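You operate a simulated robot arm through the tools that you are given. There is no shell and no other tool. Be economical: measure what you need, move in short steps, check, and stop when the job is done.

You run a simulated two-armed robot. Do the job below in one go: nothing can be reset, and whatever is moved stays where it is left.

## Task
Put one of the ice tubes from the top of the tubes table in the steel pan. Then fetch the blue bottle and stand it on the teal card. Then carry the blue tub with both arms and set it on the top tray of the trolley. Then open the care door, take the blue basket from the top of the care cabinet and put it on the shelf in the care cabinet and shut the door again. Then open the blue door, take the yellow meter and put it on the floor of the sink table's cupboard and shut the door again. Then take the white tub that says "72" from the top of the tubes table and put it on the top of the forms desk. The order counts. Set down upright: blue bottle, blue basket, white tub.

It is judged by the outcome, as a careful person would: the job done as asked, and still so three seconds after it is handed in. It fails if anything else is knocked over, pushed out of place, dropped, spilled or broken.

## Robot
Two 6-joint arms with two-finger parallel grippers on one trunk, on a base that drives. Base frame: it is fixed to the floor where the robot stands at the start and does not move with it; the origin is under the middle of the robot, x ahead of it, y to its left, z up; the surface under the hand at the start is at about z = 0.76. Lengths are in m, angles in degrees, forces in N, time in s.
The left shoulder is at the start at [0.06, 0.187, 1.072], the right one opposite. With the tool pointing down near the work surface each hand reaches from about 0.24 to 0.62 m from the robot's upright axis, wherever it stands, measured 20 degrees to its own side. Places, roughly: blue basket (8x8x13 cm) [-6, -8.9, 0.9]; blue bottle [6, 3, 0.5]; blue door [3.5, 0.7, 0.5]; blue tub (24x18x10 cm) [7, -2.3, 0.5]; care door [-6.2, -8.6, 0.4]; floor of the sink table's cupboard [3.8, 0.7, 0.2]; ice tube (4x4x5 cm) [0.7, -0.1, 0.8]; shelf in the care cabinet [-6.2, -8.8, 0.4]; steel pan (27x32x7 cm) [0.6, -0.4, 0.8]; teal card [6.25, 1.75, 0.75]; top of the forms desk [0.4, 2.9, 0.9]; top tray of the trolley [7.1, -2.5, 0.8]; white tub [0.5, 0.25, 0.75]; yellow meter [6.25, 1.25, 1]. Payload 1.57 kg a hand.
The TCP of each hand is the grasp point between the finger pads, 0.03 m short of the fingertips. In the tool frame z runs along the fingers and y along their closing line. The gripper opens to 0.11 m. The fingers are 0.024 m wide and 0.012 m thick; the gripper's body (0.048 by 0.112 m) begins 0.078 m behind the TCP.
Orientation is that of the tool frame in the base frame, as a unit quaternion [w, x, y, z]. With the fingers straight down and closing along the base's y, the tool's x points along the base's -x, its y along +y and its z along -z.

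## Interface
- The arms move only by the tool move_arm. It takes "left_commands", "right_commands" or both (then of equal length, played together; a hand with none holds still); each is a list of rows, each a list of 3 entries, a list of its own where there are three numbers: the shift along the tool's x, y, z in m, then the turn, a rotation vector about the tool's x, y, z in degrees, then the opening, from 0 (shut) to 1 (fully open). In form: [[[x, y, z], [wx, wy, wz], fingers], ...]. A call has 1 to 8 rows; each row shifts and turns the commanded pose from where the row before left it, along the tool's axes as they then stand. Rows are played at 5 a second. More than 0.05 m and 8.6 degrees between two rows, or a gripper value outside its range, and nothing of the call is played. A pose out of reach is approached as far as the arm can. The call stops where the force on the tool passes 40 N (or 10 N more than at its start, if that is more) or the arm is blocked; 0.2 s more then pass. Each finger travels about 0.153 m/s and halts on what it meets, pressing with about 34 N; the grip force reading is that of the motor and also rises with nothing between the fingers. The clock runs only during rows and for 0.2 s after the last one: add rows that do not move to give the fingers time. It gives the time, the measured TCP pose, the force on the tool (base axes), the opening and the grip force at its end, in the units of the frame above (readings bear some noise), with the torque about the TCP (base axes, N m) and any sound that the robot's microphone picked up.
- Cameras (640 x 400 px; columns grow to the right, rows downward): "scene" is now at [0.0023, 0.0071, 1.6153]; the picture's right is [0.15, -0.99, 0.00], its down [-0.81, -0.12, -0.57] and it looks along [0.56, 0.09, -0.82] (base axes); focal length 248 px, centre (320, 200). "left" rides on the left gripper at [0.07, -0.016, -0.141] in its tool frame; the picture's right is [0.23, 0.97, 0.00], its down [-0.86, 0.20, -0.48] and it looks along [-0.47, 0.11, 0.88] (tool axes); focal length 222 px, centre (320, 200). "right" rides on the right gripper at [0.07, 0.016, -0.141] in its tool frame; the picture's right is [-0.23, 0.97, 0.00], its down [-0.86, -0.20, -0.48] and it looks along [-0.47, -0.11, 0.88] (tool axes); focal length 222 px, centre (320, 200). There is no depth. A picture from a camera that has moved, and an enlarged one, comes with that camera's place and axes in the base frame and with its lens. The place of the scene camera against the robot may be out by one fixed shift of up to 0.018 m in any direction.
- get_image(camera): a new picture of that camera. No time passes.
- slide_trunk(by): slides the trunk up (or, below 0, down) by that many m; the arms and the scene camera ride with it, the base frame stays. It gives what a move gives, with no picture.
- steer(legs): drives the robot by 1 to 6 legs, each [ahead, left, turn to the left] in m, m and degrees, along the robot's own axes; the way and the turn of a leg run together, so that a leg with both is an arc; at most 1.5 m and 180 degrees a leg. The arms and the cameras ride along, it lands a little off, and it stops where it bumps. It gives what a move gives.
- pan_tilt(pan, tilt): turns the head with the scene camera to pan (to the left, within 86 degrees either way) and tilt (down, from -29 to 69), counted from straight ahead of the robot. It gives what a move gives.
- zoom(camera, box): a new picture of the part [left, top, right, bottom] of that camera's present view, enlarged. No time passes.
- hand_in(): hands the job in; it is judged then, once.

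Work in short steps. Places have to be worked out from the pictures, the camera data and where the tool is seen: move nearer, look again, correct. Check each grasp and each placing, and mend what went wrong. You have 217 turns and 208 pictures in all, those below and enlarged ones among them. Open the grippers and draw the arms clear of the work before you hand the job in, unless the task says otherwise; then end with one line.

The tools are called after "Request:" by a JSON object that holds its "method" and its "body". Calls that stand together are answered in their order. move_arm: Moves the arms, as the interface text tells. Its arguments: {"type":"object","properties":{"left_commands":{"type":"array","items":{"type":"array"}},"right_commands":{"type":"array","items":{"type":"array"}}},"required":[]} The other tools are called the same way: slide_trunk (by) slides the trunk up or down; steer (legs) drives the base; pan_tilt (pan, tilt) turns the head that bears the scene camera; get_image (camera) takes a picture; zoom (camera, box) takes an enlarged picture of a part of a camera's view; hand_in () hands the job in.

At the start:

```text
clock: 0.0
left_ee_pos: [0.4984, 0.2193, 1.0619]
left_tcp_rot: [0.001, 0.001, 1.0, 0.0]
left_ft_force: [0.7, -0.1, -0.2]
left_ft_torque: [-0.01, 0.01, 0.0]
left_width: 0.11
left_grasp_force: 0.0
right_ee_pos: [0.4374, -0.1676, 1.0762]
right_tcp_rot: [-0.001, 0.0, 1.0, 0.0]
right_ft_force: [0.3, 0.3, 0.4]
right_ft_torque: [0.0, -0.01, 0.0]
right_width: 0.1099
right_grasp_force: 0.1
trunk travel left (down, up): [-0.7, 0.29]
robot x, y, heading: [0.0008, 0.0002, -0.1]
head pan, tilt: [8.6, 55.5]
```

scene: 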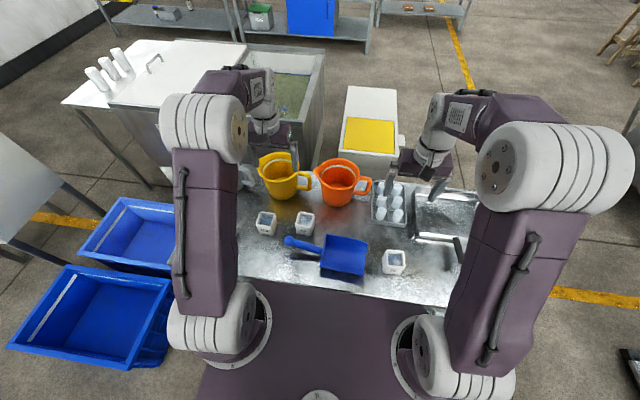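
right: 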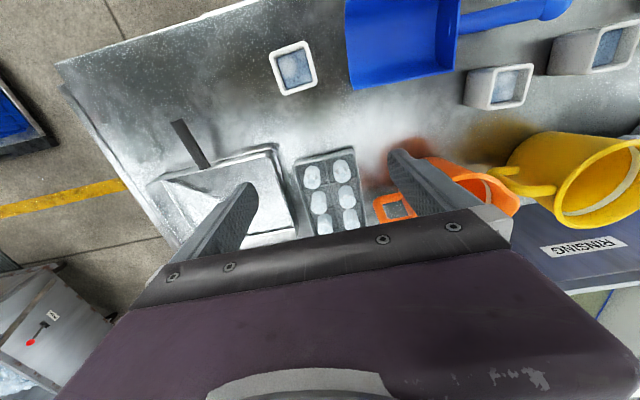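
left: 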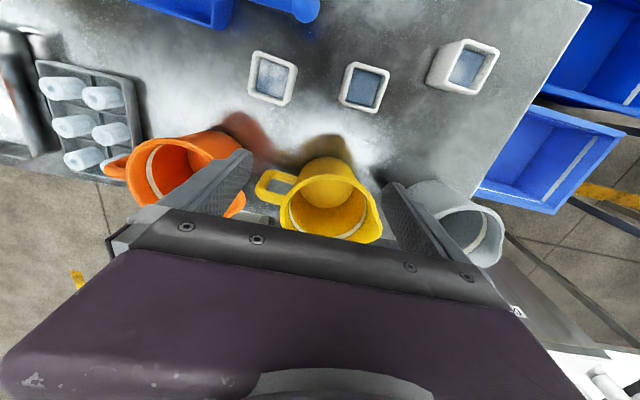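

I'll look closer at the tubes and the pan first.

Request:
{"method": "zoom", "body": {"camera": "right", "box": [140, 100, 460, 300]}}

Request:
{"method": "zoom", "body": {"camera": "scene", "box": [220, 140, 540, 340]}}

```text
2.00 times, centred on (300, 200) of right
camera zoom: at [0.3667, -0.1509, 1.2175], right [0.23, 0.97, 0.0], down [0.86, -0.2, 0.48], along [0.47, -0.11, -0.88], focal length 444 px, centre (360, 200)
```

zoom: 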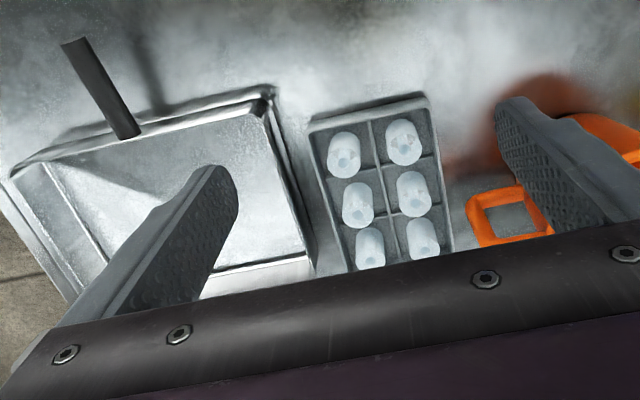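

```text
2.00 times, centred on (380, 240) of scene
camera zoom: at [0.0023, 0.0071, 1.6153], right [0.15, -0.99, 0.0], down [-0.81, -0.12, -0.57], along [0.56, 0.09, -0.82], focal length 496 px, centre (200, 120)
```

zoom: 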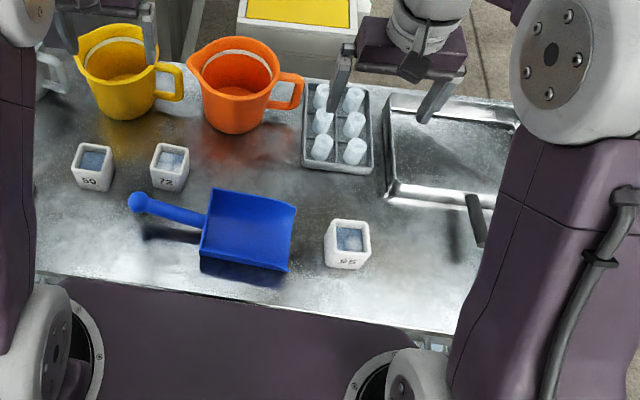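

The tubes' near right one seems to be at about (0.533, -0.205), top about z 0.82. I lower the right hand over it with fingers partly closed and look again.

Request:
{"method": "move_arm", "body": {"right_commands": [[[-0.03, -0.012, 0.03], [0, 0, 0], 0.8], [[-0.03, -0.012, 0.03], [0, 0, 0], 0.6], [[-0.03, -0.012, 0.03], [0, 0, 0], 0.5], [[-0.005, 0, 0.04], [0, 0, 0], 0.5], [[0, 0, 0.02], [0, 0, 0], 0.5]]}}

Request:
{"method": "get_image", "body": {"camera": "right"}}

Request:
{"method": "zoom", "body": {"camera": "scene", "box": [340, 160, 460, 235]}}

```text
clock: 1.2
left_ee_pos: [0.497, 0.2196, 1.0618]
left_tcp_rot: [0.001, 0.0, 1.0, -0.001]
left_ft_force: [-0.1, 0.2, 0.0]
left_ft_torque: [-0.01, 0.03, -0.01]
left_width: 0.1097
left_grasp_force: 0.0
right_ee_pos: [0.533, -0.2033, 0.9263]
right_tcp_rot: [0.0, 0.0, 1.0, 0.0]
right_ft_force: [-0.8, -0.2, 0.4]
right_ft_torque: [0.01, 0.01, -0.04]
right_width: 0.0551
right_grasp_force: 0.2
trunk travel left (down, up): [-0.7, 0.29]
robot x, y, heading: [-0.0059, -0.0006, 0.1]
head pan, tilt: [8.6, 55.5]
```

```text
202 pictures are left
camera right: at [0.4622, -0.1869, 1.0672], right [0.23, 0.97, 0.0], down [0.85, -0.2, 0.48], along [0.47, -0.11, -0.88], focal length 222 px, centre (320, 200)
```

right: 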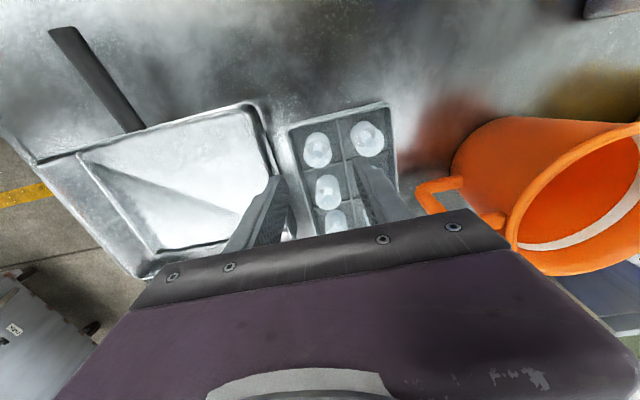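

```text
5.33 times, centred on (400, 198) of scene
camera zoom: at [0.0022, 0.007, 1.6153], right [0.15, -0.99, 0.0], down [-0.81, -0.12, -0.57], along [0.56, 0.09, -0.82], focal length 1324 px, centre (-107, 213)
```

zoom: 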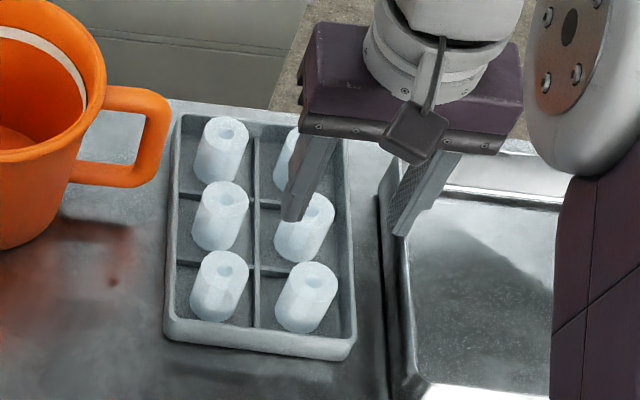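

Triangulating the two views puts the tube's top at (0.536, -0.206, 0.81). I descend to just above it and check clearance.

Request:
{"method": "move_arm", "body": {"right_commands": [[[-0.003, -0.003, 0.04], [0, 0, 0], 0.47], [[0, 0, 0.034], [0, 0, 0], 0.47]]}}

Request:
{"method": "get_image", "body": {"camera": "right"}}

Request:
{"method": "zoom", "body": {"camera": "scene", "box": [340, 160, 460, 235]}}

```text
clock: 1.8
left_ee_pos: [0.4987, 0.22, 1.0616]
left_tcp_rot: [0.0, 0.0, 1.0, -0.001]
left_ft_force: [-0.6, 0.8, 0.5]
left_ft_torque: [0.0, 0.0, -0.02]
left_width: 0.1099
left_grasp_force: 0.1
right_ee_pos: [0.5347, -0.2075, 0.8514]
right_tcp_rot: [0.0, 0.0, 1.0, 0.0]
right_ft_force: [0.0, 0.0, 0.2]
right_ft_torque: [0.0, 0.02, -0.01]
right_width: 0.0519
right_grasp_force: 0.0
trunk travel left (down, up): [-0.7, 0.29]
robot x, y, heading: [0.0016, 0.0007, 0.1]
head pan, tilt: [8.6, 55.5]
```

```text
200 pictures are left
camera right: at [0.4639, -0.1906, 0.9927], right [0.23, 0.97, 0.0], down [0.86, -0.2, 0.48], along [0.47, -0.11, -0.88], focal length 222 px, centre (320, 200)
```

right: 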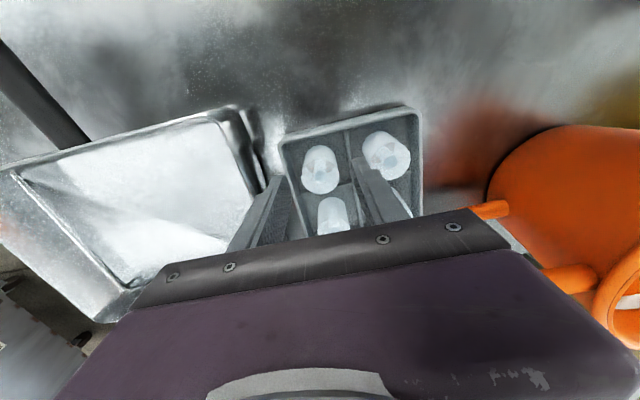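

```text
5.33 times, centred on (400, 198) of scene
camera zoom: at [0.0031, 0.0067, 1.6153], right [0.15, -0.99, 0.0], down [-0.81, -0.12, -0.57], along [0.56, 0.09, -0.82], focal length 1324 px, centre (-107, 213)
```

zoom: 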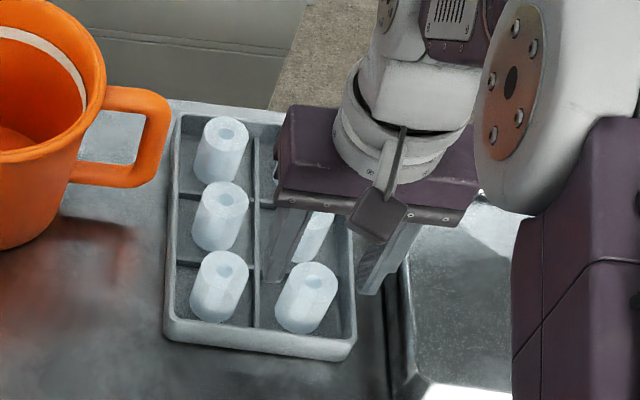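

I zoom more to verify finger alignment about the tube.

Request:
{"method": "zoom", "body": {"camera": "scene", "box": [378, 190, 426, 220]}}

Request:
{"method": "zoom", "body": {"camera": "right", "box": [240, 120, 432, 240]}}

```text
13.33 times, centred on (402, 205) of scene
camera zoom: at [0.0031, 0.0067, 1.6153], right [0.15, -0.99, 0.0], down [-0.81, -0.12, -0.57], along [0.56, 0.09, -0.82], focal length 3309 px, centre (-773, 133)
```

zoom: 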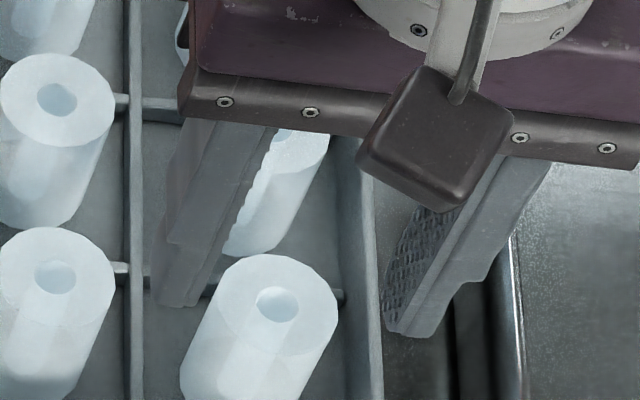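

```text
3.33 times, centred on (336, 180) of right
camera zoom: at [0.4639, -0.1906, 0.9927], right [0.23, 0.97, 0.0], down [0.86, -0.2, 0.48], along [0.47, -0.11, -0.88], focal length 740 px, centre (267, 267)
```

zoom: 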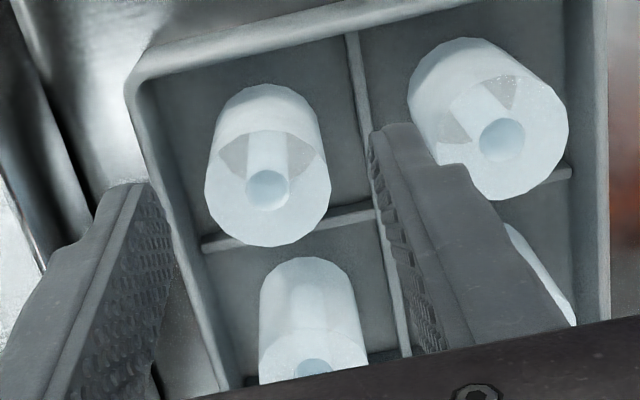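

Fingers straddle the tube. I lower to z≈0.812 and close.

Request:
{"method": "move_arm", "body": {"right_commands": [[[-0.002, 0.002, 0.02], [0, 0, 0], 0.47], [[0, 0, 0.019], [0, 0, 0], 0.47], [[0, 0, 0], [0, 0, 0], 0.2], [[0, 0, 0], [0, 0, 0], 0.2], [[0, 0, 0], [0, 0, 0], 0.2]]}}

Request:
{"method": "zoom", "body": {"camera": "scene", "box": [340, 160, 460, 235]}}

```text
clock: 2.7
left_ee_pos: [0.4957, 0.2213, 1.063]
left_tcp_rot: [0.002, 0.001, 1.0, -0.001]
left_ft_force: [0.0, 0.0, -0.3]
left_ft_torque: [-0.01, 0.0, 0.0]
left_width: 0.1101
left_grasp_force: 0.1
right_ee_pos: [0.5383, -0.2058, 0.8185]
right_tcp_rot: [0.005, -0.001, 1.0, -0.002]
right_ft_force: [-6.8, -3.1, 21.6]
right_ft_torque: [-0.67, 0.27, -0.18]
right_width: 0.0315
right_grasp_force: 34.2
trunk travel left (down, up): [-0.7, 0.29]
robot x, y, heading: [-0.0002, -0.0017, 0.0]
head pan, tilt: [8.6, 55.5]
stopped in row 4 (right hand): the force on the tool passed its limit at 44 N (the readings are from after the stop); the commanded pose is now the measured one
```

```text
5.33 times, centred on (400, 198) of scene
camera zoom: at [-0.0018, 0.0088, 1.6154], right [0.15, -0.99, 0.0], down [-0.81, -0.12, -0.57], along [0.56, 0.08, -0.82], focal length 1324 px, centre (-107, 213)
```

zoom: 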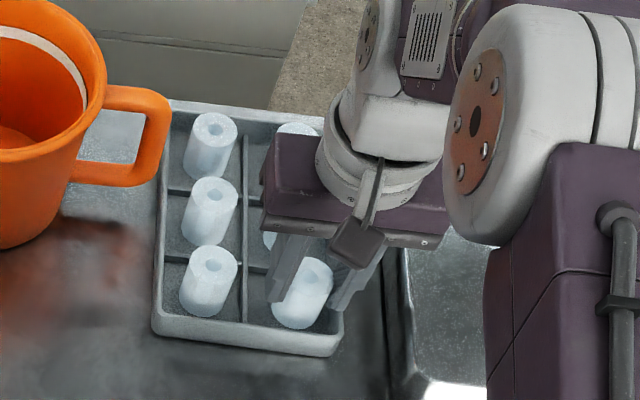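

The tube seems gripped (width 0.0315); the tip met the tray rim and the tray shifted some mm. I lift gently.

Request:
{"method": "move_arm", "body": {"right_commands": [[[0, 0, -0.01], [0, 0, 0], 0.2], [[0, 0, -0.03], [0, 0, 0], 0.2], [[0, 0, -0.04], [0, 0, 0], 0.2]]}}

Request:
{"method": "get_image", "body": {"camera": "scene"}}

Request:
{"method": "get_image", "body": {"camera": "right"}}

```text
clock: 3.5
left_ee_pos: [0.4977, 0.2192, 1.0621]
left_tcp_rot: [0.0, 0.0, 1.0, -0.001]
left_ft_force: [-0.3, -0.4, -0.6]
left_ft_torque: [-0.06, -0.04, 0.0]
left_width: 0.1099
left_grasp_force: 0.0
right_ee_pos: [0.5358, -0.2058, 0.8966]
right_tcp_rot: [0.003, 0.0, 1.0, -0.001]
right_ft_force: [0.4, -0.5, 0.2]
right_ft_torque: [0.04, 0.01, 0.0]
right_width: 0.0318
right_grasp_force: 34.3
trunk travel left (down, up): [-0.7, 0.29]
robot x, y, heading: [0.0004, -0.0006, -0.2]
head pan, tilt: [8.6, 55.5]
```

```text
195 pictures are left
camera scene: at [0.0017, 0.0069, 1.6152], right [0.15, -0.99, 0.0], down [-0.81, -0.12, -0.57], along [0.56, 0.08, -0.82], focal length 248 px, centre (320, 200)
```

scene: 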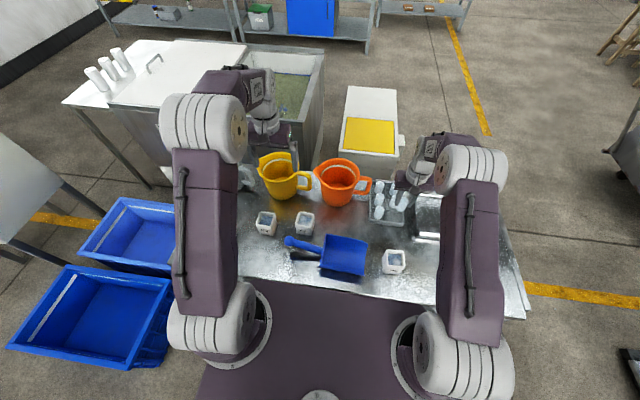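

```text
194 pictures are left
camera right: at [0.4657, -0.1888, 1.036], right [0.23, 0.97, 0.0], down [0.85, -0.2, 0.48], along [0.47, -0.11, -0.87], focal length 222 px, centre (320, 200)
```

right: 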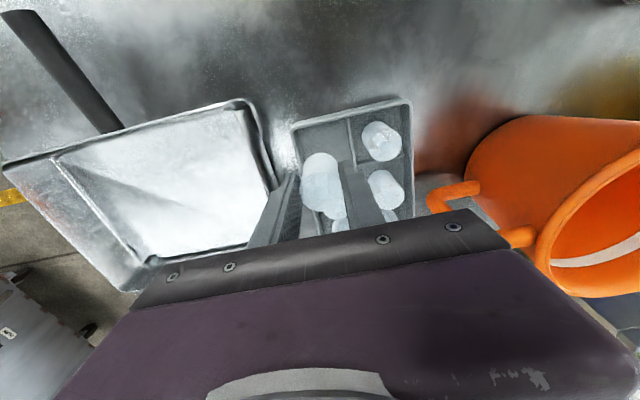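

The tube is held. I carry it over the pan (about (0.53,-0.375)), then lower it.

Request:
{"method": "move_arm", "body": {"right_commands": [[[0, 0, -0.035], [0, 0, 0], 0.2], [[0.003, -0.045, 0], [0, 0, 0], 0.2], [[0.003, -0.045, 0], [0, 0, 0], 0.2], [[0, -0.045, 0], [0, 0, 0], 0.2], [[0, -0.035, 0], [0, 0, 0], 0.2], [[0, 0, 0.04], [0, 0, 0], 0.2], [[0, 0, 0.02], [0, 0, 0], 0.2]]}}

Request:
{"method": "get_image", "body": {"camera": "right"}}

Request:
{"method": "zoom", "body": {"camera": "scene", "box": [340, 130, 540, 255]}}

```text
clock: 5.1
left_ee_pos: [0.4996, 0.2185, 1.062]
left_tcp_rot: [0.001, 0.001, 1.0, -0.001]
left_ft_force: [0.2, 0.1, 0.2]
left_ft_torque: [-0.01, 0.01, 0.02]
left_width: 0.1099
left_grasp_force: 0.0
right_ee_pos: [0.5344, -0.3787, 0.8698]
right_tcp_rot: [0.004, 0.0, 1.0, -0.001]
right_ft_force: [-0.6, 0.6, -0.4]
right_ft_torque: [-0.03, -0.01, -0.01]
right_width: 0.0314
right_grasp_force: 34.2
trunk travel left (down, up): [-0.7, 0.29]
robot x, y, heading: [0.0004, -0.0033, -0.1]
head pan, tilt: [8.6, 55.5]
```

```text
193 pictures are left
camera right: at [0.4619, -0.3607, 1.0102], right [0.23, 0.97, 0.0], down [0.85, -0.2, 0.48], along [0.47, -0.11, -0.87], focal length 222 px, centre (320, 200)
```

right: 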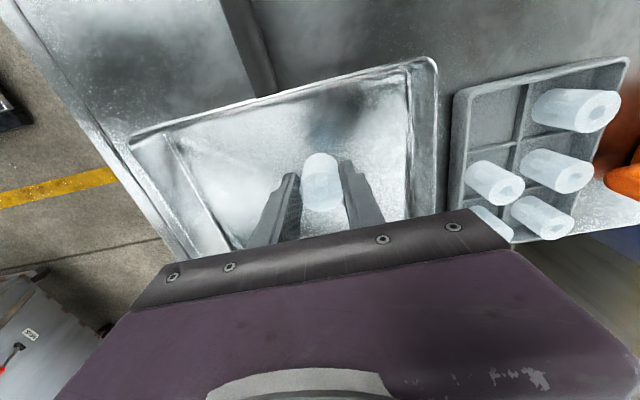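

```text
3.20 times, centred on (440, 192) of scene
camera zoom: at [0.0022, 0.0066, 1.6153], right [0.15, -0.99, 0.0], down [-0.81, -0.12, -0.57], along [0.56, 0.09, -0.82], focal length 794 px, centre (-64, 224)
```

zoom: 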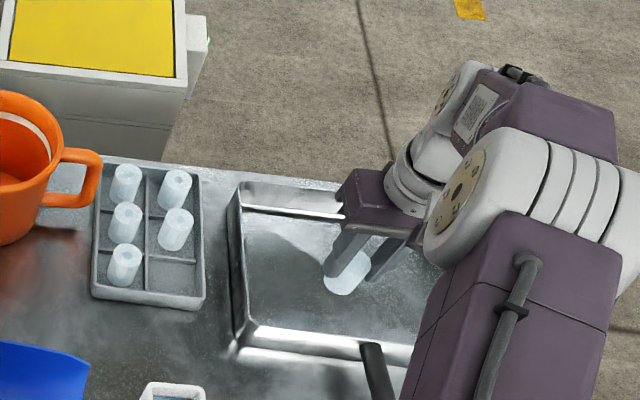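

The tube is inside the pan's outline with room all round. I lower it to the pan floor.

Request:
{"method": "move_arm", "body": {"right_commands": [[[0, 0, 0.02], [0, 0, 0], 0.2], [[0, 0, 0.012], [0, 0, 0], 0.2], [[0, 0, 0.006], [0, 0, 0], 0.2], [[0, 0, 0.004], [0, 0, 0], 0.2]]}}

Request:
{"method": "zoom", "body": {"camera": "right", "box": [220, 80, 480, 240]}}

```text
clock: 6.1
left_ee_pos: [0.4987, 0.2197, 1.0617]
left_tcp_rot: [0.0, 0.001, 1.0, -0.001]
left_ft_force: [0.1, -0.6, 0.1]
left_ft_torque: [-0.01, 0.05, 0.0]
left_width: 0.1098
left_grasp_force: 0.0
right_ee_pos: [0.5321, -0.3775, 0.8301]
right_tcp_rot: [0.004, 0.0, 1.0, -0.001]
right_ft_force: [0.2, 0.5, -0.6]
right_ft_torque: [0.0, 0.01, -0.02]
right_width: 0.0315
right_grasp_force: 33.9
trunk travel left (down, up): [-0.7, 0.29]
robot x, y, heading: [0.0026, -0.0029, -0.1]
head pan, tilt: [8.6, 55.5]
```

```text
2.46 times, centred on (350, 160) of right
camera zoom: at [0.4618, -0.3595, 0.97], right [0.23, 0.97, 0.0], down [0.85, -0.2, 0.48], along [0.47, -0.11, -0.87], focal length 547 px, centre (246, 298)
```

zoom: 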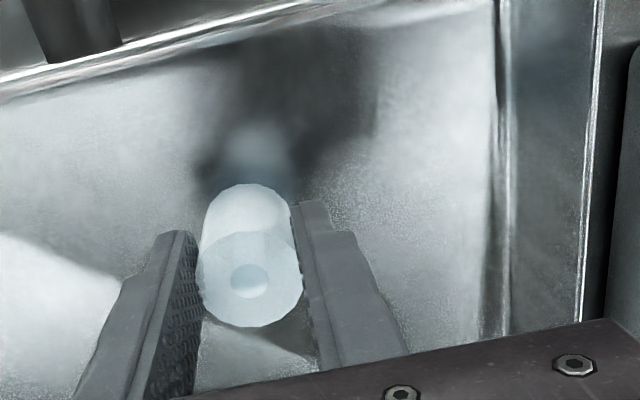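

No contact yet; I go down in mm steps until the force rises.

Request:
{"method": "move_arm", "body": {"right_commands": [[[0, 0, 0.004], [0, 0, 0], 0.2], [[0, 0, 0.003], [0, 0, 0], 0.2]]}}

```text
clock: 6.7
left_ee_pos: [0.4971, 0.219, 1.0615]
left_tcp_rot: [0.001, 0.002, 1.0, -0.001]
left_ft_force: [-0.5, 0.8, -0.2]
left_ft_torque: [0.01, 0.03, -0.03]
left_width: 0.1099
left_grasp_force: 0.0
right_ee_pos: [0.5341, -0.3783, 0.8222]
right_tcp_rot: [0.003, 0.001, 1.0, -0.001]
right_ft_force: [0.0, -0.3, -1.1]
right_ft_torque: [0.04, -0.04, -0.02]
right_width: 0.0313
right_grasp_force: 34.1
trunk travel left (down, up): [-0.7, 0.29]
robot x, y, heading: [-0.0008, 0.0023, 0.0]
head pan, tilt: [8.6, 55.5]
```

Request:
{"method": "move_arm", "body": {"right_commands": [[[0, 0, 0.003], [0, 0, 0], 0.2], [[0, 0, 0.003], [0, 0, 0], 0.2]]}}

```text
clock: 7.3
left_ee_pos: [0.497, 0.2204, 1.0629]
left_tcp_rot: [0.001, 0.001, 1.0, -0.001]
left_ft_force: [-0.8, 0.4, 0.0]
left_ft_torque: [-0.02, 0.02, 0.01]
left_width: 0.11
left_grasp_force: 0.0
right_ee_pos: [0.5325, -0.3759, 0.8174]
right_tcp_rot: [0.005, 0.0, 1.0, -0.001]
right_ft_force: [0.0, 0.1, 5.2]
right_ft_torque: [0.01, -0.11, -0.03]
right_width: 0.0318
right_grasp_force: 34.1
trunk travel left (down, up): [-0.7, 0.29]
robot x, y, heading: [-0.0008, 0.002, 0.0]
head pan, tilt: [8.6, 55.5]
```

Contact (5 N). I release and rise.

Request:
{"method": "move_arm", "body": {"right_commands": [[[0, 0, 0], [0, 0, 0], 0.45], [[0, 0, 0], [0, 0, 0], 0.5], [[0, 0, -0.03], [0, 0, 0], 0.5], [[0, 0, -0.05], [0, 0, 0], 0.5], [[0, 0, -0.05], [0, 0, 0], 0.5], [[0, 0, -0.05], [0, 0, 0], 0.5], [[0, 0, -0.05], [0, 0, 0], 0.5]]}}

Request:
{"method": "get_image", "body": {"camera": "right"}}

```text
clock: 8.9
left_ee_pos: [0.4971, 0.2205, 1.0615]
left_tcp_rot: [0.001, 0.001, 1.0, -0.001]
left_ft_force: [0.3, -0.5, 0.6]
left_ft_torque: [0.03, 0.01, 0.03]
left_width: 0.1099
left_grasp_force: 0.1
right_ee_pos: [0.528, -0.3742, 1.0476]
right_tcp_rot: [0.004, 0.001, 1.0, -0.001]
right_ft_force: [-0.3, 0.2, 0.0]
right_ft_torque: [-0.04, -0.01, 0.0]
right_width: 0.0547
right_grasp_force: 0.0
trunk travel left (down, up): [-0.7, 0.29]
robot x, y, heading: [-0.002, -0.0006, -0.3]
head pan, tilt: [8.6, 55.5]
```

```text
190 pictures are left
camera right: at [0.4567, -0.3568, 1.1879], right [0.23, 0.97, 0.0], down [0.85, -0.2, 0.49], along [0.47, -0.11, -0.87], focal length 222 px, centre (320, 200)
```

right: 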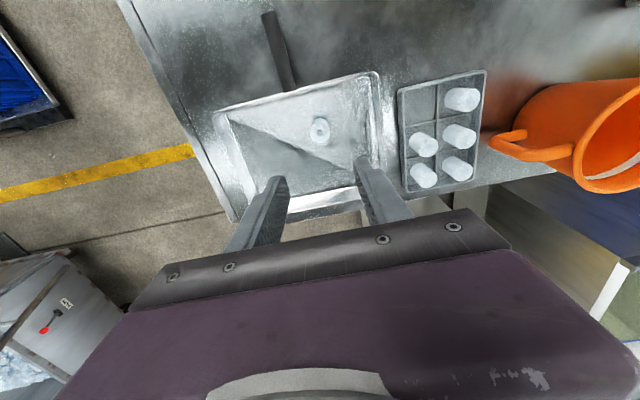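

The tube sits in the pan. Now I draw the right hand back and look around to plan the drive.

Request:
{"method": "move_arm", "body": {"left_commands": [[[0.04, 0, -0.02], [0, 0, 0], 1], [[0.04, 0, -0.02], [0, 0, 0], 1], [[0.04, 0, 0], [0, 0, 0], 1], [[0.03, 0, 0], [0, 0, 0], 1], [[0, 0, 0], [0, 0, 0], 1]], "right_commands": [[[0.02, 0.04, -0.03], [0, 0, 0], 0.8], [[0.04, 0.04, -0.02], [0, 0, 0], 1], [[0.04, 0.04, 0], [0, 0, 0], 1], [[0.04, 0.04, 0], [0, 0, 0], 1], [[0.04, 0, 0], [0, 0, 0], 1]]}}

Request:
{"method": "pan_tilt", "body": {"pan": 0, "tilt": 15}}

Request:
{"method": "get_image", "body": {"camera": "scene"}}

Request:
{"method": "pan_tilt", "body": {"pan": 75, "tilt": 20}}

Request:
{"method": "get_image", "body": {"camera": "scene"}}

Request:
{"method": "pan_tilt", "body": {"pan": -75, "tilt": 20}}

Request:
{"method": "get_image", "body": {"camera": "scene"}}

```text
refused: row 1 steps farther than a row can; nothing moved
```

```text
clock: 10.0
left_ee_pos: [0.4979, 0.22, 1.0621]
left_tcp_rot: [0.001, 0.001, 1.0, -0.001]
left_ft_force: [-0.6, -0.5, -0.5]
left_ft_torque: [0.01, 0.0, -0.01]
left_width: 0.1097
left_grasp_force: 0.0
right_ee_pos: [0.5292, -0.3741, 1.0465]
right_tcp_rot: [0.003, 0.001, 1.0, -0.001]
right_ft_force: [-0.7, 1.0, -0.2]
right_ft_torque: [-0.02, -0.01, -0.01]
right_width: 0.0551
right_grasp_force: 0.0
trunk travel left (down, up): [-0.7, 0.29]
robot x, y, heading: [-0.0001, -0.0001, -0.2]
head pan, tilt: [0.0, 15.0]
```

```text
189 pictures are left
camera scene: at [0.0247, -0.0037, 1.676], right [0.0, -1.0, 0.0], down [-0.26, 0.0, -0.97], along [0.97, 0.0, -0.26], focal length 248 px, centre (320, 200)
```

scene: 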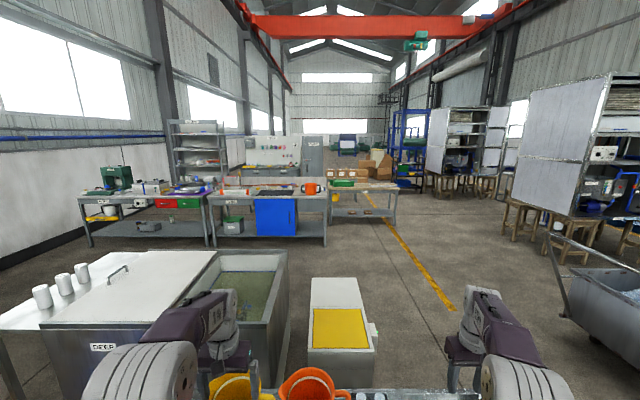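

```text
clock: 11.4
left_ee_pos: [0.4986, 0.2204, 1.0627]
left_tcp_rot: [0.0, 0.002, 1.0, -0.001]
left_ft_force: [-0.3, 0.8, 1.3]
left_ft_torque: [-0.01, -0.02, 0.02]
left_width: 0.1099
left_grasp_force: 0.0
right_ee_pos: [0.5295, -0.3755, 1.0471]
right_tcp_rot: [0.003, 0.0, 1.0, -0.002]
right_ft_force: [-0.7, -0.1, -0.1]
right_ft_torque: [-0.02, 0.01, 0.0]
right_width: 0.0548
right_grasp_force: 0.0
trunk travel left (down, up): [-0.7, 0.29]
robot x, y, heading: [0.0016, 0.0001, 0.3]
head pan, tilt: [75.0, 20.0]
```

```text
188 pictures are left
camera scene: at [-0.0443, 0.0861, 1.668], right [0.97, -0.26, 0.0], down [-0.09, -0.33, -0.94], along [0.24, 0.91, -0.34], focal length 248 px, centre (320, 200)
```

scene: 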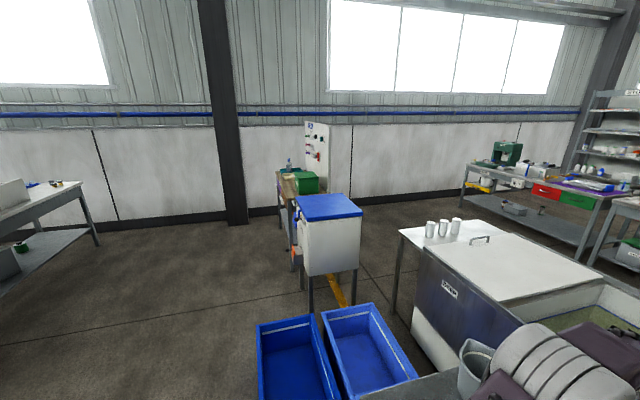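

```text
clock: 13.8
left_ee_pos: [0.4984, 0.2198, 1.0614]
left_tcp_rot: [0.0, 0.001, 1.0, -0.001]
left_ft_force: [-0.9, 0.1, 0.0]
left_ft_torque: [-0.01, -0.02, -0.02]
left_width: 0.1099
left_grasp_force: 0.1
right_ee_pos: [0.5303, -0.3751, 1.0473]
right_tcp_rot: [0.003, -0.001, 1.0, -0.001]
right_ft_force: [-0.8, -0.1, 0.4]
right_ft_torque: [0.05, 0.0, 0.01]
right_width: 0.0548
right_grasp_force: 0.0
trunk travel left (down, up): [-0.7, 0.29]
robot x, y, heading: [0.0002, -0.0014, 0.1]
head pan, tilt: [-75.0, 20.0]
```

```text
187 pictures are left
camera scene: at [-0.0444, -0.0938, 1.668], right [-0.97, -0.26, 0.0], down [-0.09, 0.33, -0.94], along [0.24, -0.91, -0.34], focal length 248 px, centre (320, 200)
```

scene: 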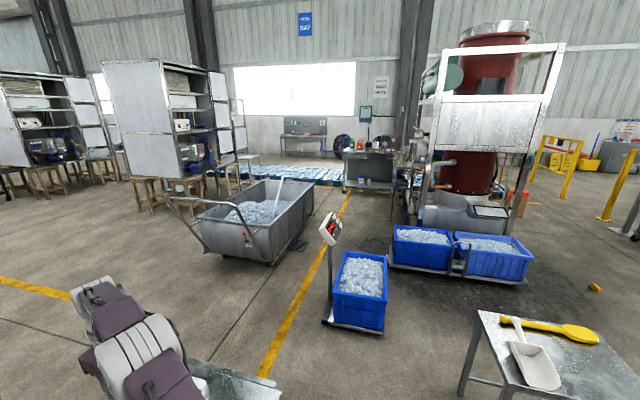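

I tuck the hands (smaller steps), then drive: back a little, right to y≈-1.25, then ahead along the aisle.

Request:
{"method": "move_arm", "body": {"left_commands": [[[0.04, 0, -0.02], [0, 0, 0], 1], [[0.04, 0, -0.02], [0, 0, 0], 1], [[0.04, 0, 0], [0, 0, 0], 1], [[0.03, 0, 0], [0, 0, 0], 1], [[0, 0, 0], [0, 0, 0], 1]], "right_commands": [[[0.02, 0.035, -0.02], [0, 0, 0], 0.8], [[0.03, 0.03, -0.02], [0, 0, 0], 1], [[0.035, 0.03, 0], [0, 0, 0], 1], [[0.035, 0.03, 0], [0, 0, 0], 1], [[0.035, 0.03, 0], [0, 0, 0], 1]]}}

Request:
{"method": "steer", "body": {"legs": [[-0.15, 0, 0], [0, -1.25, 0], [1.2, 0, 0]]}}

Request:
{"method": "pan_tilt", "body": {"pan": 0, "tilt": 20}}

Request:
{"method": "get_image", "body": {"camera": "scene"}}

```text
clock: 15.0
left_ee_pos: [0.344, 0.2221, 1.1023]
left_tcp_rot: [0.001, 0.001, 1.0, -0.001]
left_ft_force: [-0.3, 0.0, -0.3]
left_ft_torque: [0.02, 0.02, -0.04]
left_width: 0.1099
left_grasp_force: 0.1
right_ee_pos: [0.3744, -0.2217, 1.0848]
right_tcp_rot: [0.004, -0.001, 1.0, 0.0]
right_ft_force: [0.3, -0.3, 1.0]
right_ft_torque: [0.02, 0.0, 0.01]
right_width: 0.1101
right_grasp_force: 0.1
trunk travel left (down, up): [-0.7, 0.29]
robot x, y, heading: [0.0011, 0.0026, 0.0]
head pan, tilt: [-75.0, 20.0]
```

```text
clock: 27.8
left_ee_pos: [1.3815, -1.0165, 1.1024]
left_tcp_rot: [0.001, -0.001, 1.0, -0.001]
left_ft_force: [0.4, 0.0, 0.0]
left_ft_torque: [0.01, -0.02, -0.01]
left_width: 0.11
left_grasp_force: 0.0
right_ee_pos: [1.4118, -1.4613, 1.0835]
right_tcp_rot: [0.004, -0.001, 1.0, -0.001]
right_ft_force: [0.0, -0.1, 0.0]
right_ft_torque: [-0.03, 0.02, -0.02]
right_width: 0.1099
right_grasp_force: 0.1
trunk travel left (down, up): [-0.7, 0.29]
robot x, y, heading: [1.0378, -1.239, 0.1]
head pan, tilt: [-75.0, 20.0]
```

```text
clock: 29.3
left_ee_pos: [1.382, -1.0155, 1.1026]
left_tcp_rot: [0.0, -0.001, 1.0, -0.001]
left_ft_force: [-0.1, 0.3, -0.5]
left_ft_torque: [0.05, 0.0, -0.01]
left_width: 0.11
left_grasp_force: 0.1
right_ee_pos: [1.4127, -1.4606, 1.0841]
right_tcp_rot: [0.003, -0.002, 1.0, -0.001]
right_ft_force: [0.9, 0.5, 0.3]
right_ft_torque: [-0.01, 0.02, -0.03]
right_width: 0.1099
right_grasp_force: 0.0
trunk travel left (down, up): [-0.7, 0.29]
robot x, y, heading: [1.0373, -1.2398, 0.1]
head pan, tilt: [0.0, 20.0]
```

```text
186 pictures are left
camera scene: at [1.0602, -1.2429, 1.668], right [0.0, -1.0, 0.0], down [-0.34, 0.0, -0.94], along [0.94, 0.0, -0.34], focal length 248 px, centre (320, 200)
```

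scene: 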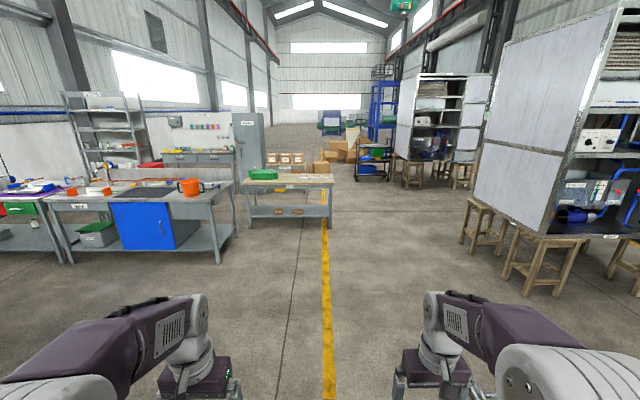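

The aisle ahead is free if I keep to y≈-2. I drive to about (4.9,-2.0).

Request:
{"method": "steer", "body": {"legs": [[1.5, -0.45, 0], [1.5, -0.35, 0], [0.9, 0, 0]]}}

Request:
{"method": "get_image", "body": {"camera": "scene"}}

Request:
{"method": "pan_tilt", "body": {"pan": 60, "tilt": 15}}

Request:
{"method": "get_image", "body": {"camera": "scene"}}

```text
refused: leg 1 is longer than a leg can be; nothing moved
```

```text
185 pictures are left
camera scene: at [1.0602, -1.2429, 1.668], right [0.0, -1.0, 0.0], down [-0.34, 0.0, -0.94], along [0.94, 0.0, -0.34], focal length 248 px, centre (320, 200)
```

scene: 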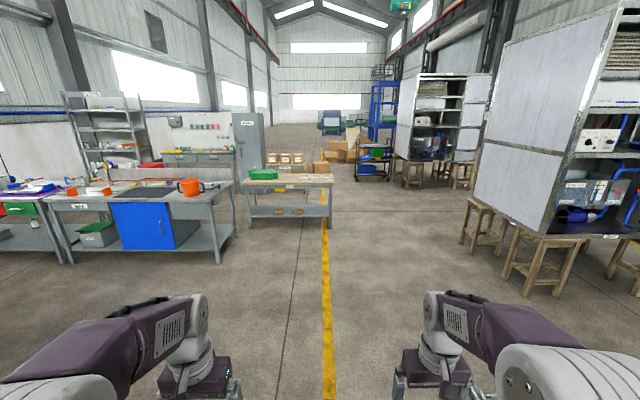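

```text
clock: 30.6
left_ee_pos: [1.3816, -1.0167, 1.1023]
left_tcp_rot: [0.001, -0.001, 1.0, 0.0]
left_ft_force: [-0.8, 0.0, 0.6]
left_ft_torque: [0.03, 0.03, -0.01]
left_width: 0.11
left_grasp_force: 0.0
right_ee_pos: [1.4123, -1.4595, 1.0847]
right_tcp_rot: [0.004, -0.002, 1.0, -0.001]
right_ft_force: [0.4, -0.3, -0.5]
right_ft_torque: [0.0, 0.0, -0.01]
right_width: 0.1101
right_grasp_force: 0.0
trunk travel left (down, up): [-0.7, 0.29]
robot x, y, heading: [1.0369, -1.2363, 0.2]
head pan, tilt: [60.0, 15.0]
```

```text
184 pictures are left
camera scene: at [1.0138, -1.162, 1.6761], right [0.87, -0.5, 0.0], down [-0.13, -0.22, -0.97], along [0.48, 0.84, -0.26], focal length 248 px, centre (320, 200)
```

scene: 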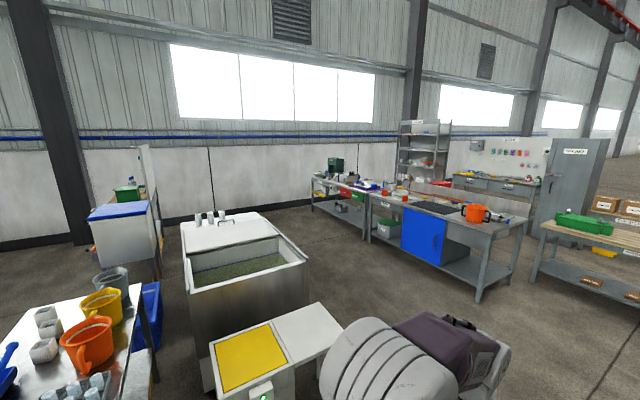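

Leg limit is on total length. I split it.

Request:
{"method": "steer", "body": {"legs": [[1.4, -0.4, 0], [1.4, -0.35, 0], [1.1, 0, 0]]}}

Request:
{"method": "get_image", "body": {"camera": "scene"}}

Request:
{"method": "pan_tilt", "body": {"pan": 0, "tilt": 20}}

Request:
{"method": "get_image", "body": {"camera": "scene"}}

```text
clock: 35.0
left_ee_pos: [2.1665, -1.3172, 1.1057]
left_tcp_rot: [0.002, 0.109, 0.994, -0.007]
left_ft_force: [-0.5, 0.0, 0.8]
left_ft_torque: [0.01, -0.01, -0.01]
left_width: 0.1101
left_grasp_force: 0.1
right_ee_pos: [2.1, -1.757, 1.0929]
right_tcp_rot: [0.005, 0.109, 0.994, -0.009]
right_ft_force: [0.2, 0.7, -0.1]
right_ft_torque: [0.04, -0.02, -0.01]
right_width: 0.1101
right_grasp_force: 0.1
trunk travel left (down, up): [-0.7, 0.29]
robot x, y, heading: [1.7779, -1.4697, -12.5]
head pan, tilt: [60.0, 15.0]
stopped in leg 1: the robot was blocked; the commanded pose is now the measured one
```

```text
183 pictures are left
camera scene: at [1.7762, -1.3724, 1.6796], right [0.74, -0.67, 0.01], down [-0.17, -0.2, -0.96], along [0.65, 0.71, -0.27], focal length 248 px, centre (320, 200)
```

scene: 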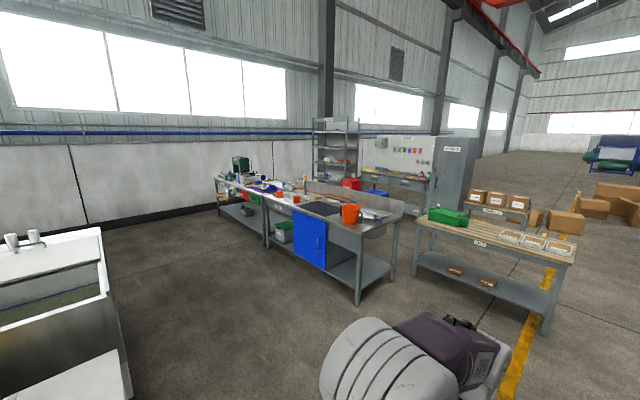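

```text
clock: 36.3
left_ee_pos: [2.1674, -1.3162, 1.1061]
left_tcp_rot: [0.003, 0.108, 0.994, -0.007]
left_ft_force: [-0.2, -0.1, -0.3]
left_ft_torque: [0.01, 0.0, 0.01]
left_width: 0.11
left_grasp_force: 0.0
right_ee_pos: [2.0999, -1.7572, 1.0949]
right_tcp_rot: [0.005, 0.108, 0.994, -0.009]
right_ft_force: [0.4, 0.3, 0.2]
right_ft_torque: [-0.02, 0.0, -0.02]
right_width: 0.1101
right_grasp_force: 0.1
trunk travel left (down, up): [-0.7, 0.29]
robot x, y, heading: [1.785, -1.4739, -12.3]
head pan, tilt: [0.0, 20.0]
```

```text
182 pictures are left
camera scene: at [1.8035, -1.4609, 1.6728], right [-0.21, -0.98, 0.01], down [-0.33, 0.06, -0.94], along [0.92, -0.21, -0.34], focal length 248 px, centre (320, 200)
```

scene: 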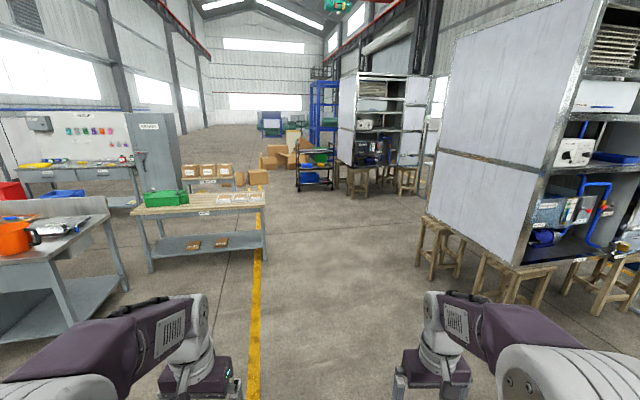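

Something blocked me and turned me by 12°. I look to the right and down to see what.

Request:
{"method": "pan_tilt", "body": {"pan": -75, "tilt": 45}}

Request:
{"method": "get_image", "body": {"camera": "scene"}}

Request:
{"method": "pan_tilt", "body": {"pan": -20, "tilt": 60}}

Request:
{"method": "get_image", "body": {"camera": "scene"}}

```text
clock: 37.8
left_ee_pos: [2.1673, -1.3156, 1.1063]
left_tcp_rot: [0.003, 0.108, 0.994, -0.008]
left_ft_force: [-0.8, -1.3, -0.4]
left_ft_torque: [0.01, -0.01, 0.01]
left_width: 0.11
left_grasp_force: 0.1
right_ee_pos: [2.1, -1.7563, 1.0942]
right_tcp_rot: [0.005, 0.107, 0.994, -0.009]
right_ft_force: [0.8, -0.8, 0.9]
right_ft_torque: [0.0, 0.04, 0.02]
right_width: 0.11
right_grasp_force: 0.0
trunk travel left (down, up): [-0.7, 0.29]
robot x, y, heading: [1.7861, -1.4717, -12.4]
head pan, tilt: [-75.0, 45.0]
```

```text
181 pictures are left
camera scene: at [1.7162, -1.5229, 1.6349], right [-1.0, -0.05, 0.0], down [-0.03, 0.7, -0.72], along [0.03, -0.72, -0.7], focal length 248 px, centre (320, 200)
```

scene: 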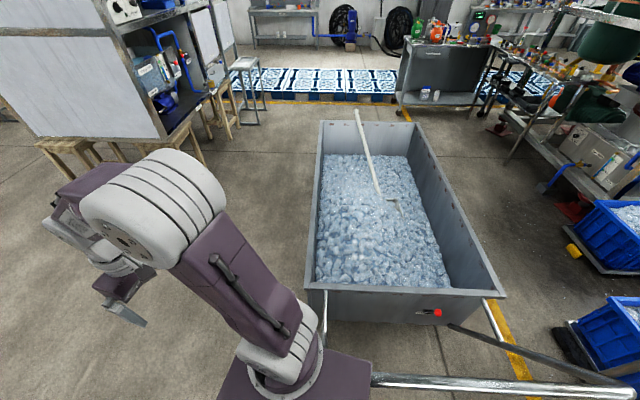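

```text
clock: 39.0
left_ee_pos: [2.1677, -1.3157, 1.1048]
left_tcp_rot: [0.002, 0.108, 0.994, -0.008]
left_ft_force: [0.1, 1.2, 0.4]
left_ft_torque: [0.0, 0.02, 0.01]
left_width: 0.1098
left_grasp_force: 0.0
right_ee_pos: [2.0992, -1.7565, 1.0942]
right_tcp_rot: [0.006, 0.108, 0.994, -0.009]
right_ft_force: [0.1, -0.5, -0.1]
right_ft_torque: [0.03, 0.0, 0.0]
right_width: 0.11
right_grasp_force: 0.1
trunk travel left (down, up): [-0.7, 0.29]
robot x, y, heading: [1.7805, -1.4729, -12.5]
head pan, tilt: [-20.0, 60.0]
```

```text
180 pictures are left
camera scene: at [1.7688, -1.4777, 1.6148], right [-0.54, -0.84, 0.01], down [-0.73, 0.46, -0.51], along [0.42, -0.28, -0.86], focal length 248 px, centre (320, 200)
```

scene: 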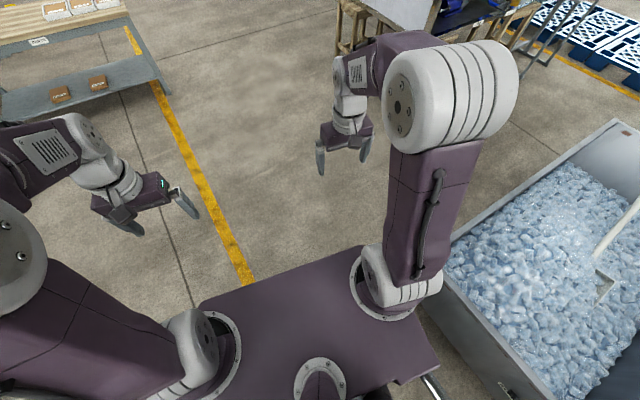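

I touched the ice cart's handle at my right. I slide left away, straighten up, then go on ahead.

Request:
{"method": "steer", "body": {"legs": [[0, 0.3, 0], [0, 0, 12.4], [1.3, 0, 0]]}}

Request:
{"method": "pan_tilt", "body": {"pan": 0, "tilt": 25}}

Request:
{"method": "get_image", "body": {"camera": "scene"}}

```text
clock: 40.4
left_ee_pos: [1.904, -1.0088, 1.0565]
left_tcp_rot: [0.011, -0.194, 0.979, -0.061]
left_ft_force: [-7.0, -1.2, 0.2]
left_ft_torque: [0.08, -0.67, 0.15]
left_width: 0.1098
left_grasp_force: 0.2
right_ee_pos: [2.0592, -1.4252, 1.0985]
right_tcp_rot: [0.017, -0.191, 0.979, -0.063]
right_ft_force: [-1.2, 2.5, -1.8]
right_ft_torque: [-0.18, -0.12, 0.03]
right_width: 0.1102
right_grasp_force: 0.1
trunk travel left (down, up): [-0.7, 0.29]
robot x, y, heading: [1.6649, -1.4186, 17.6]
head pan, tilt: [-20.0, 60.0]
stopped in leg 1: the robot was blocked; the commanded pose is now the measured one
```

```text
clock: 41.4
left_ee_pos: [1.9417, -1.0398, 1.0703]
left_tcp_rot: [0.008, -0.166, 0.985, -0.047]
left_ft_force: [-2.2, 0.6, 0.2]
left_ft_torque: [-0.12, -0.29, 0.01]
left_width: 0.11
left_grasp_force: 0.1
right_ee_pos: [2.0765, -1.4653, 1.0968]
right_tcp_rot: [0.012, -0.163, 0.985, -0.049]
right_ft_force: [-1.1, 1.9, 1.2]
right_ft_torque: [-0.09, -0.09, 0.02]
right_width: 0.1099
right_grasp_force: 0.1
trunk travel left (down, up): [-0.7, 0.29]
robot x, y, heading: [1.6706, -1.4056, 14.5]
head pan, tilt: [0.0, 25.0]
```

```text
179 pictures are left
camera scene: at [1.7053, -1.4091, 1.6674], right [0.25, -0.97, 0.0], down [-0.42, -0.1, -0.9], along [0.87, 0.23, -0.43], focal length 248 px, centre (320, 200)
```

scene: 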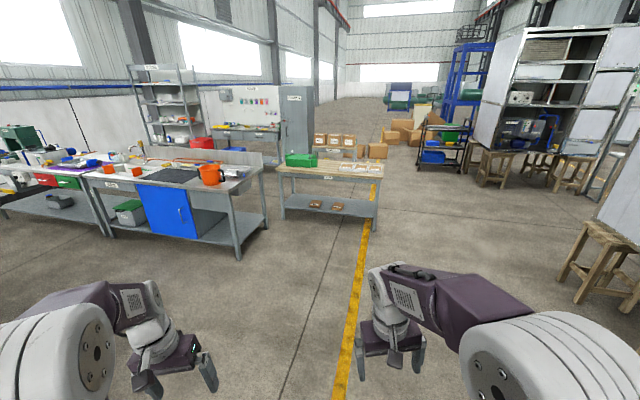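

Blocked again; I look at both sides near the base before moving further.

Request:
{"method": "pan_tilt", "body": {"pan": -86, "tilt": 60}}

Request:
{"method": "get_image", "body": {"camera": "scene"}}

Request:
{"method": "pan_tilt", "body": {"pan": 86, "tilt": 50}}

Request:
{"method": "get_image", "body": {"camera": "scene"}}

```text
clock: 43.0
left_ee_pos: [1.9625, -1.0495, 1.0755]
left_tcp_rot: [0.01, -0.147, 0.988, -0.045]
left_ft_force: [-0.2, 0.2, 0.3]
left_ft_torque: [-0.03, -0.02, 0.03]
left_width: 0.11
left_grasp_force: 0.1
right_ee_pos: [2.0817, -1.4796, 1.0997]
right_tcp_rot: [0.014, -0.146, 0.988, -0.046]
right_ft_force: [-0.3, -0.4, -0.4]
right_ft_torque: [0.0, 0.01, 0.02]
right_width: 0.1102
right_grasp_force: 0.1
trunk travel left (down, up): [-0.7, 0.29]
robot x, y, heading: [1.6811, -1.3989, 12.7]
head pan, tilt: [-85.9, 60.0]
```

```text
178 pictures are left
camera scene: at [1.6402, -1.4981, 1.6186], right [-0.96, -0.29, 0.0], down [-0.25, 0.84, -0.49], along [0.14, -0.47, -0.87], focal length 248 px, centre (320, 200)
```

scene: 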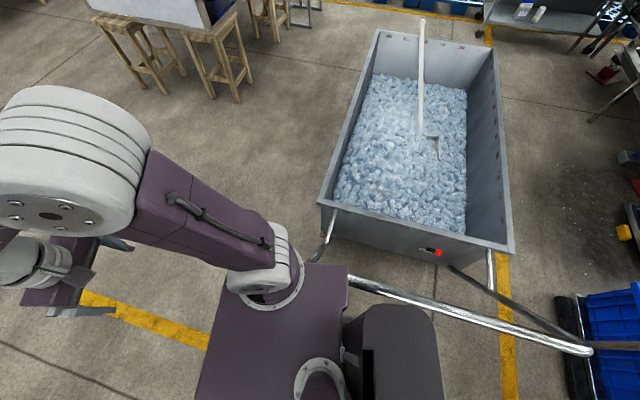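

```text
clock: 45.6
left_ee_pos: [1.966, -1.0491, 1.0753]
left_tcp_rot: [0.009, -0.144, 0.989, -0.044]
left_ft_force: [0.3, 0.4, 0.6]
left_ft_torque: [0.0, 0.0, 0.0]
left_width: 0.1102
left_grasp_force: 0.1
right_ee_pos: [2.0825, -1.4818, 1.0983]
right_tcp_rot: [0.013, -0.141, 0.989, -0.047]
right_ft_force: [-0.2, -0.7, -0.7]
right_ft_torque: [-0.01, 0.03, 0.0]
right_width: 0.1099
right_grasp_force: 0.0
trunk travel left (down, up): [-0.7, 0.29]
robot x, y, heading: [1.6832, -1.3998, 12.4]
head pan, tilt: [85.9, 50.0]
```

```text
177 pictures are left
camera scene: at [1.612, -1.3569, 1.6328], right [0.99, 0.14, 0.0], down [0.11, -0.75, -0.65], along [-0.09, 0.64, -0.76], focal length 248 px, centre (320, 200)
```

scene: 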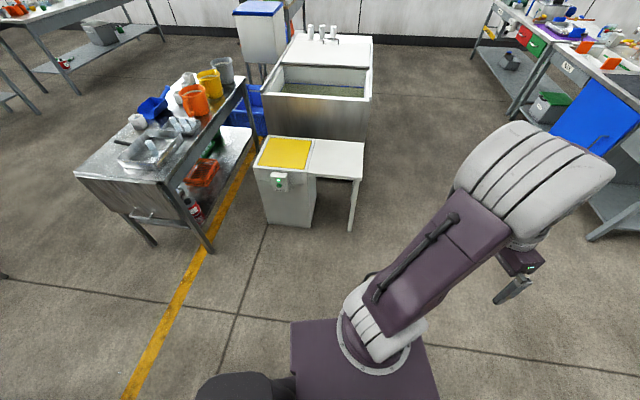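

The cart's handle corner is at my right side under the shoulder plate. I test small: first back a few cm along its line, then left.

Request:
{"method": "steer", "body": {"legs": [[0, 0.06, 0]]}}

Request:
{"method": "pan_tilt", "body": {"pan": -86, "tilt": 66}}

Request:
{"method": "get_image", "body": {"camera": "scene"}}

```text
clock: 46.8
left_ee_pos: [1.8015, -0.9399, 1.0499]
left_tcp_rot: [0.02, -0.259, 0.963, -0.069]
left_ft_force: [-0.1, -0.3, 0.7]
left_ft_torque: [0.05, -0.01, 0.0]
left_width: 0.1099
left_grasp_force: 0.0
right_ee_pos: [2.0091, -1.3338, 1.0981]
right_tcp_rot: [0.024, -0.258, 0.963, -0.072]
right_ft_force: [-0.6, -0.6, -0.3]
right_ft_torque: [0.06, 0.02, 0.02]
right_width: 0.1097
right_grasp_force: 0.0
trunk travel left (down, up): [-0.7, 0.29]
robot x, y, heading: [1.6286, -1.3971, 24.4]
head pan, tilt: [85.9, 50.0]
stopped in leg 1: the robot was blocked; the commanded pose is now the measured one
```

```text
clock: 49.4
left_ee_pos: [1.8047, -0.9408, 1.0515]
left_tcp_rot: [0.019, -0.257, 0.964, -0.068]
left_ft_force: [0.2, -0.2, -0.6]
left_ft_torque: [0.01, -0.05, -0.02]
left_width: 0.1099
left_grasp_force: 0.1
right_ee_pos: [2.0097, -1.3364, 1.0982]
right_tcp_rot: [0.024, -0.257, 0.963, -0.071]
right_ft_force: [0.1, 0.6, -0.2]
right_ft_torque: [-0.02, -0.05, -0.02]
right_width: 0.1103
right_grasp_force: 0.1
trunk travel left (down, up): [-0.7, 0.29]
robot x, y, heading: [1.6226, -1.3927, 25.0]
head pan, tilt: [-85.9, 66.0]
```

```text
176 pictures are left
camera scene: at [1.6007, -1.4766, 1.6107], right [-0.88, -0.48, 0.0], down [-0.44, 0.8, -0.4], along [0.19, -0.35, -0.92], focal length 248 px, centre (320, 200)
```

scene: 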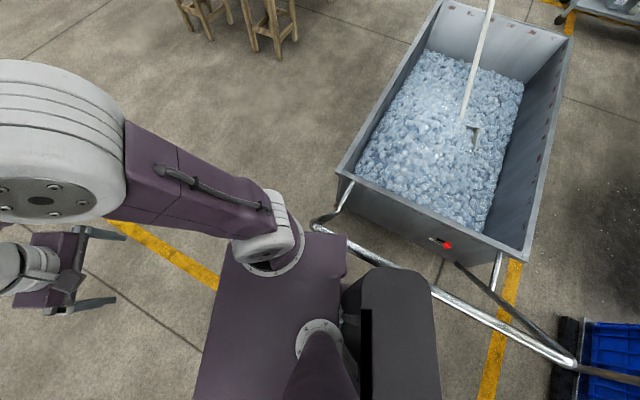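

The readings show the robot tilting slightly as it moves left, so the handle bar is caught under the shoulder plate. I raise the trunk to free it and look again.

Request:
{"method": "slide_trunk", "body": {"by": 0.25}}

Request:
{"method": "get_image", "body": {"camera": "scene"}}

```text
clock: 52.0
left_ee_pos: [1.7979, -0.938, 1.2946]
left_tcp_rot: [0.023, -0.257, 0.964, -0.069]
left_ft_force: [0.5, -0.1, 0.6]
left_ft_torque: [-0.02, -0.03, 0.01]
left_width: 0.1099
left_grasp_force: 0.0
right_ee_pos: [2.0026, -1.3338, 1.3434]
right_tcp_rot: [0.026, -0.257, 0.963, -0.074]
right_ft_force: [0.6, 0.0, -0.9]
right_ft_torque: [0.0, 0.02, -0.01]
right_width: 0.1102
right_grasp_force: 0.0
trunk travel left (down, up): [-0.95, 0.04]
robot x, y, heading: [1.6243, -1.3896, 24.9]
head pan, tilt: [-85.9, 66.0]
```

```text
175 pictures are left
camera scene: at [1.5897, -1.4715, 1.8532], right [-0.88, -0.48, 0.0], down [-0.44, 0.8, -0.41], along [0.2, -0.36, -0.91], focal length 248 px, centre (320, 200)
```

scene: 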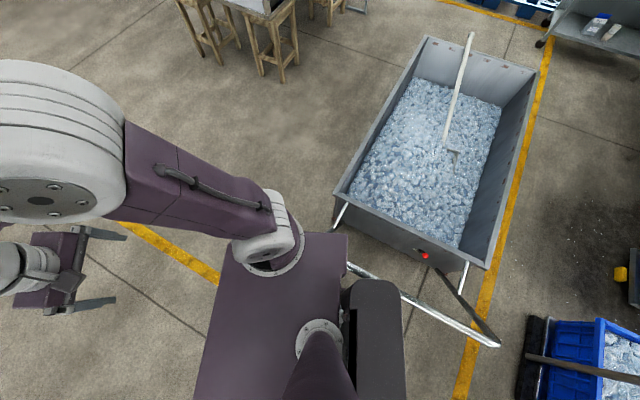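

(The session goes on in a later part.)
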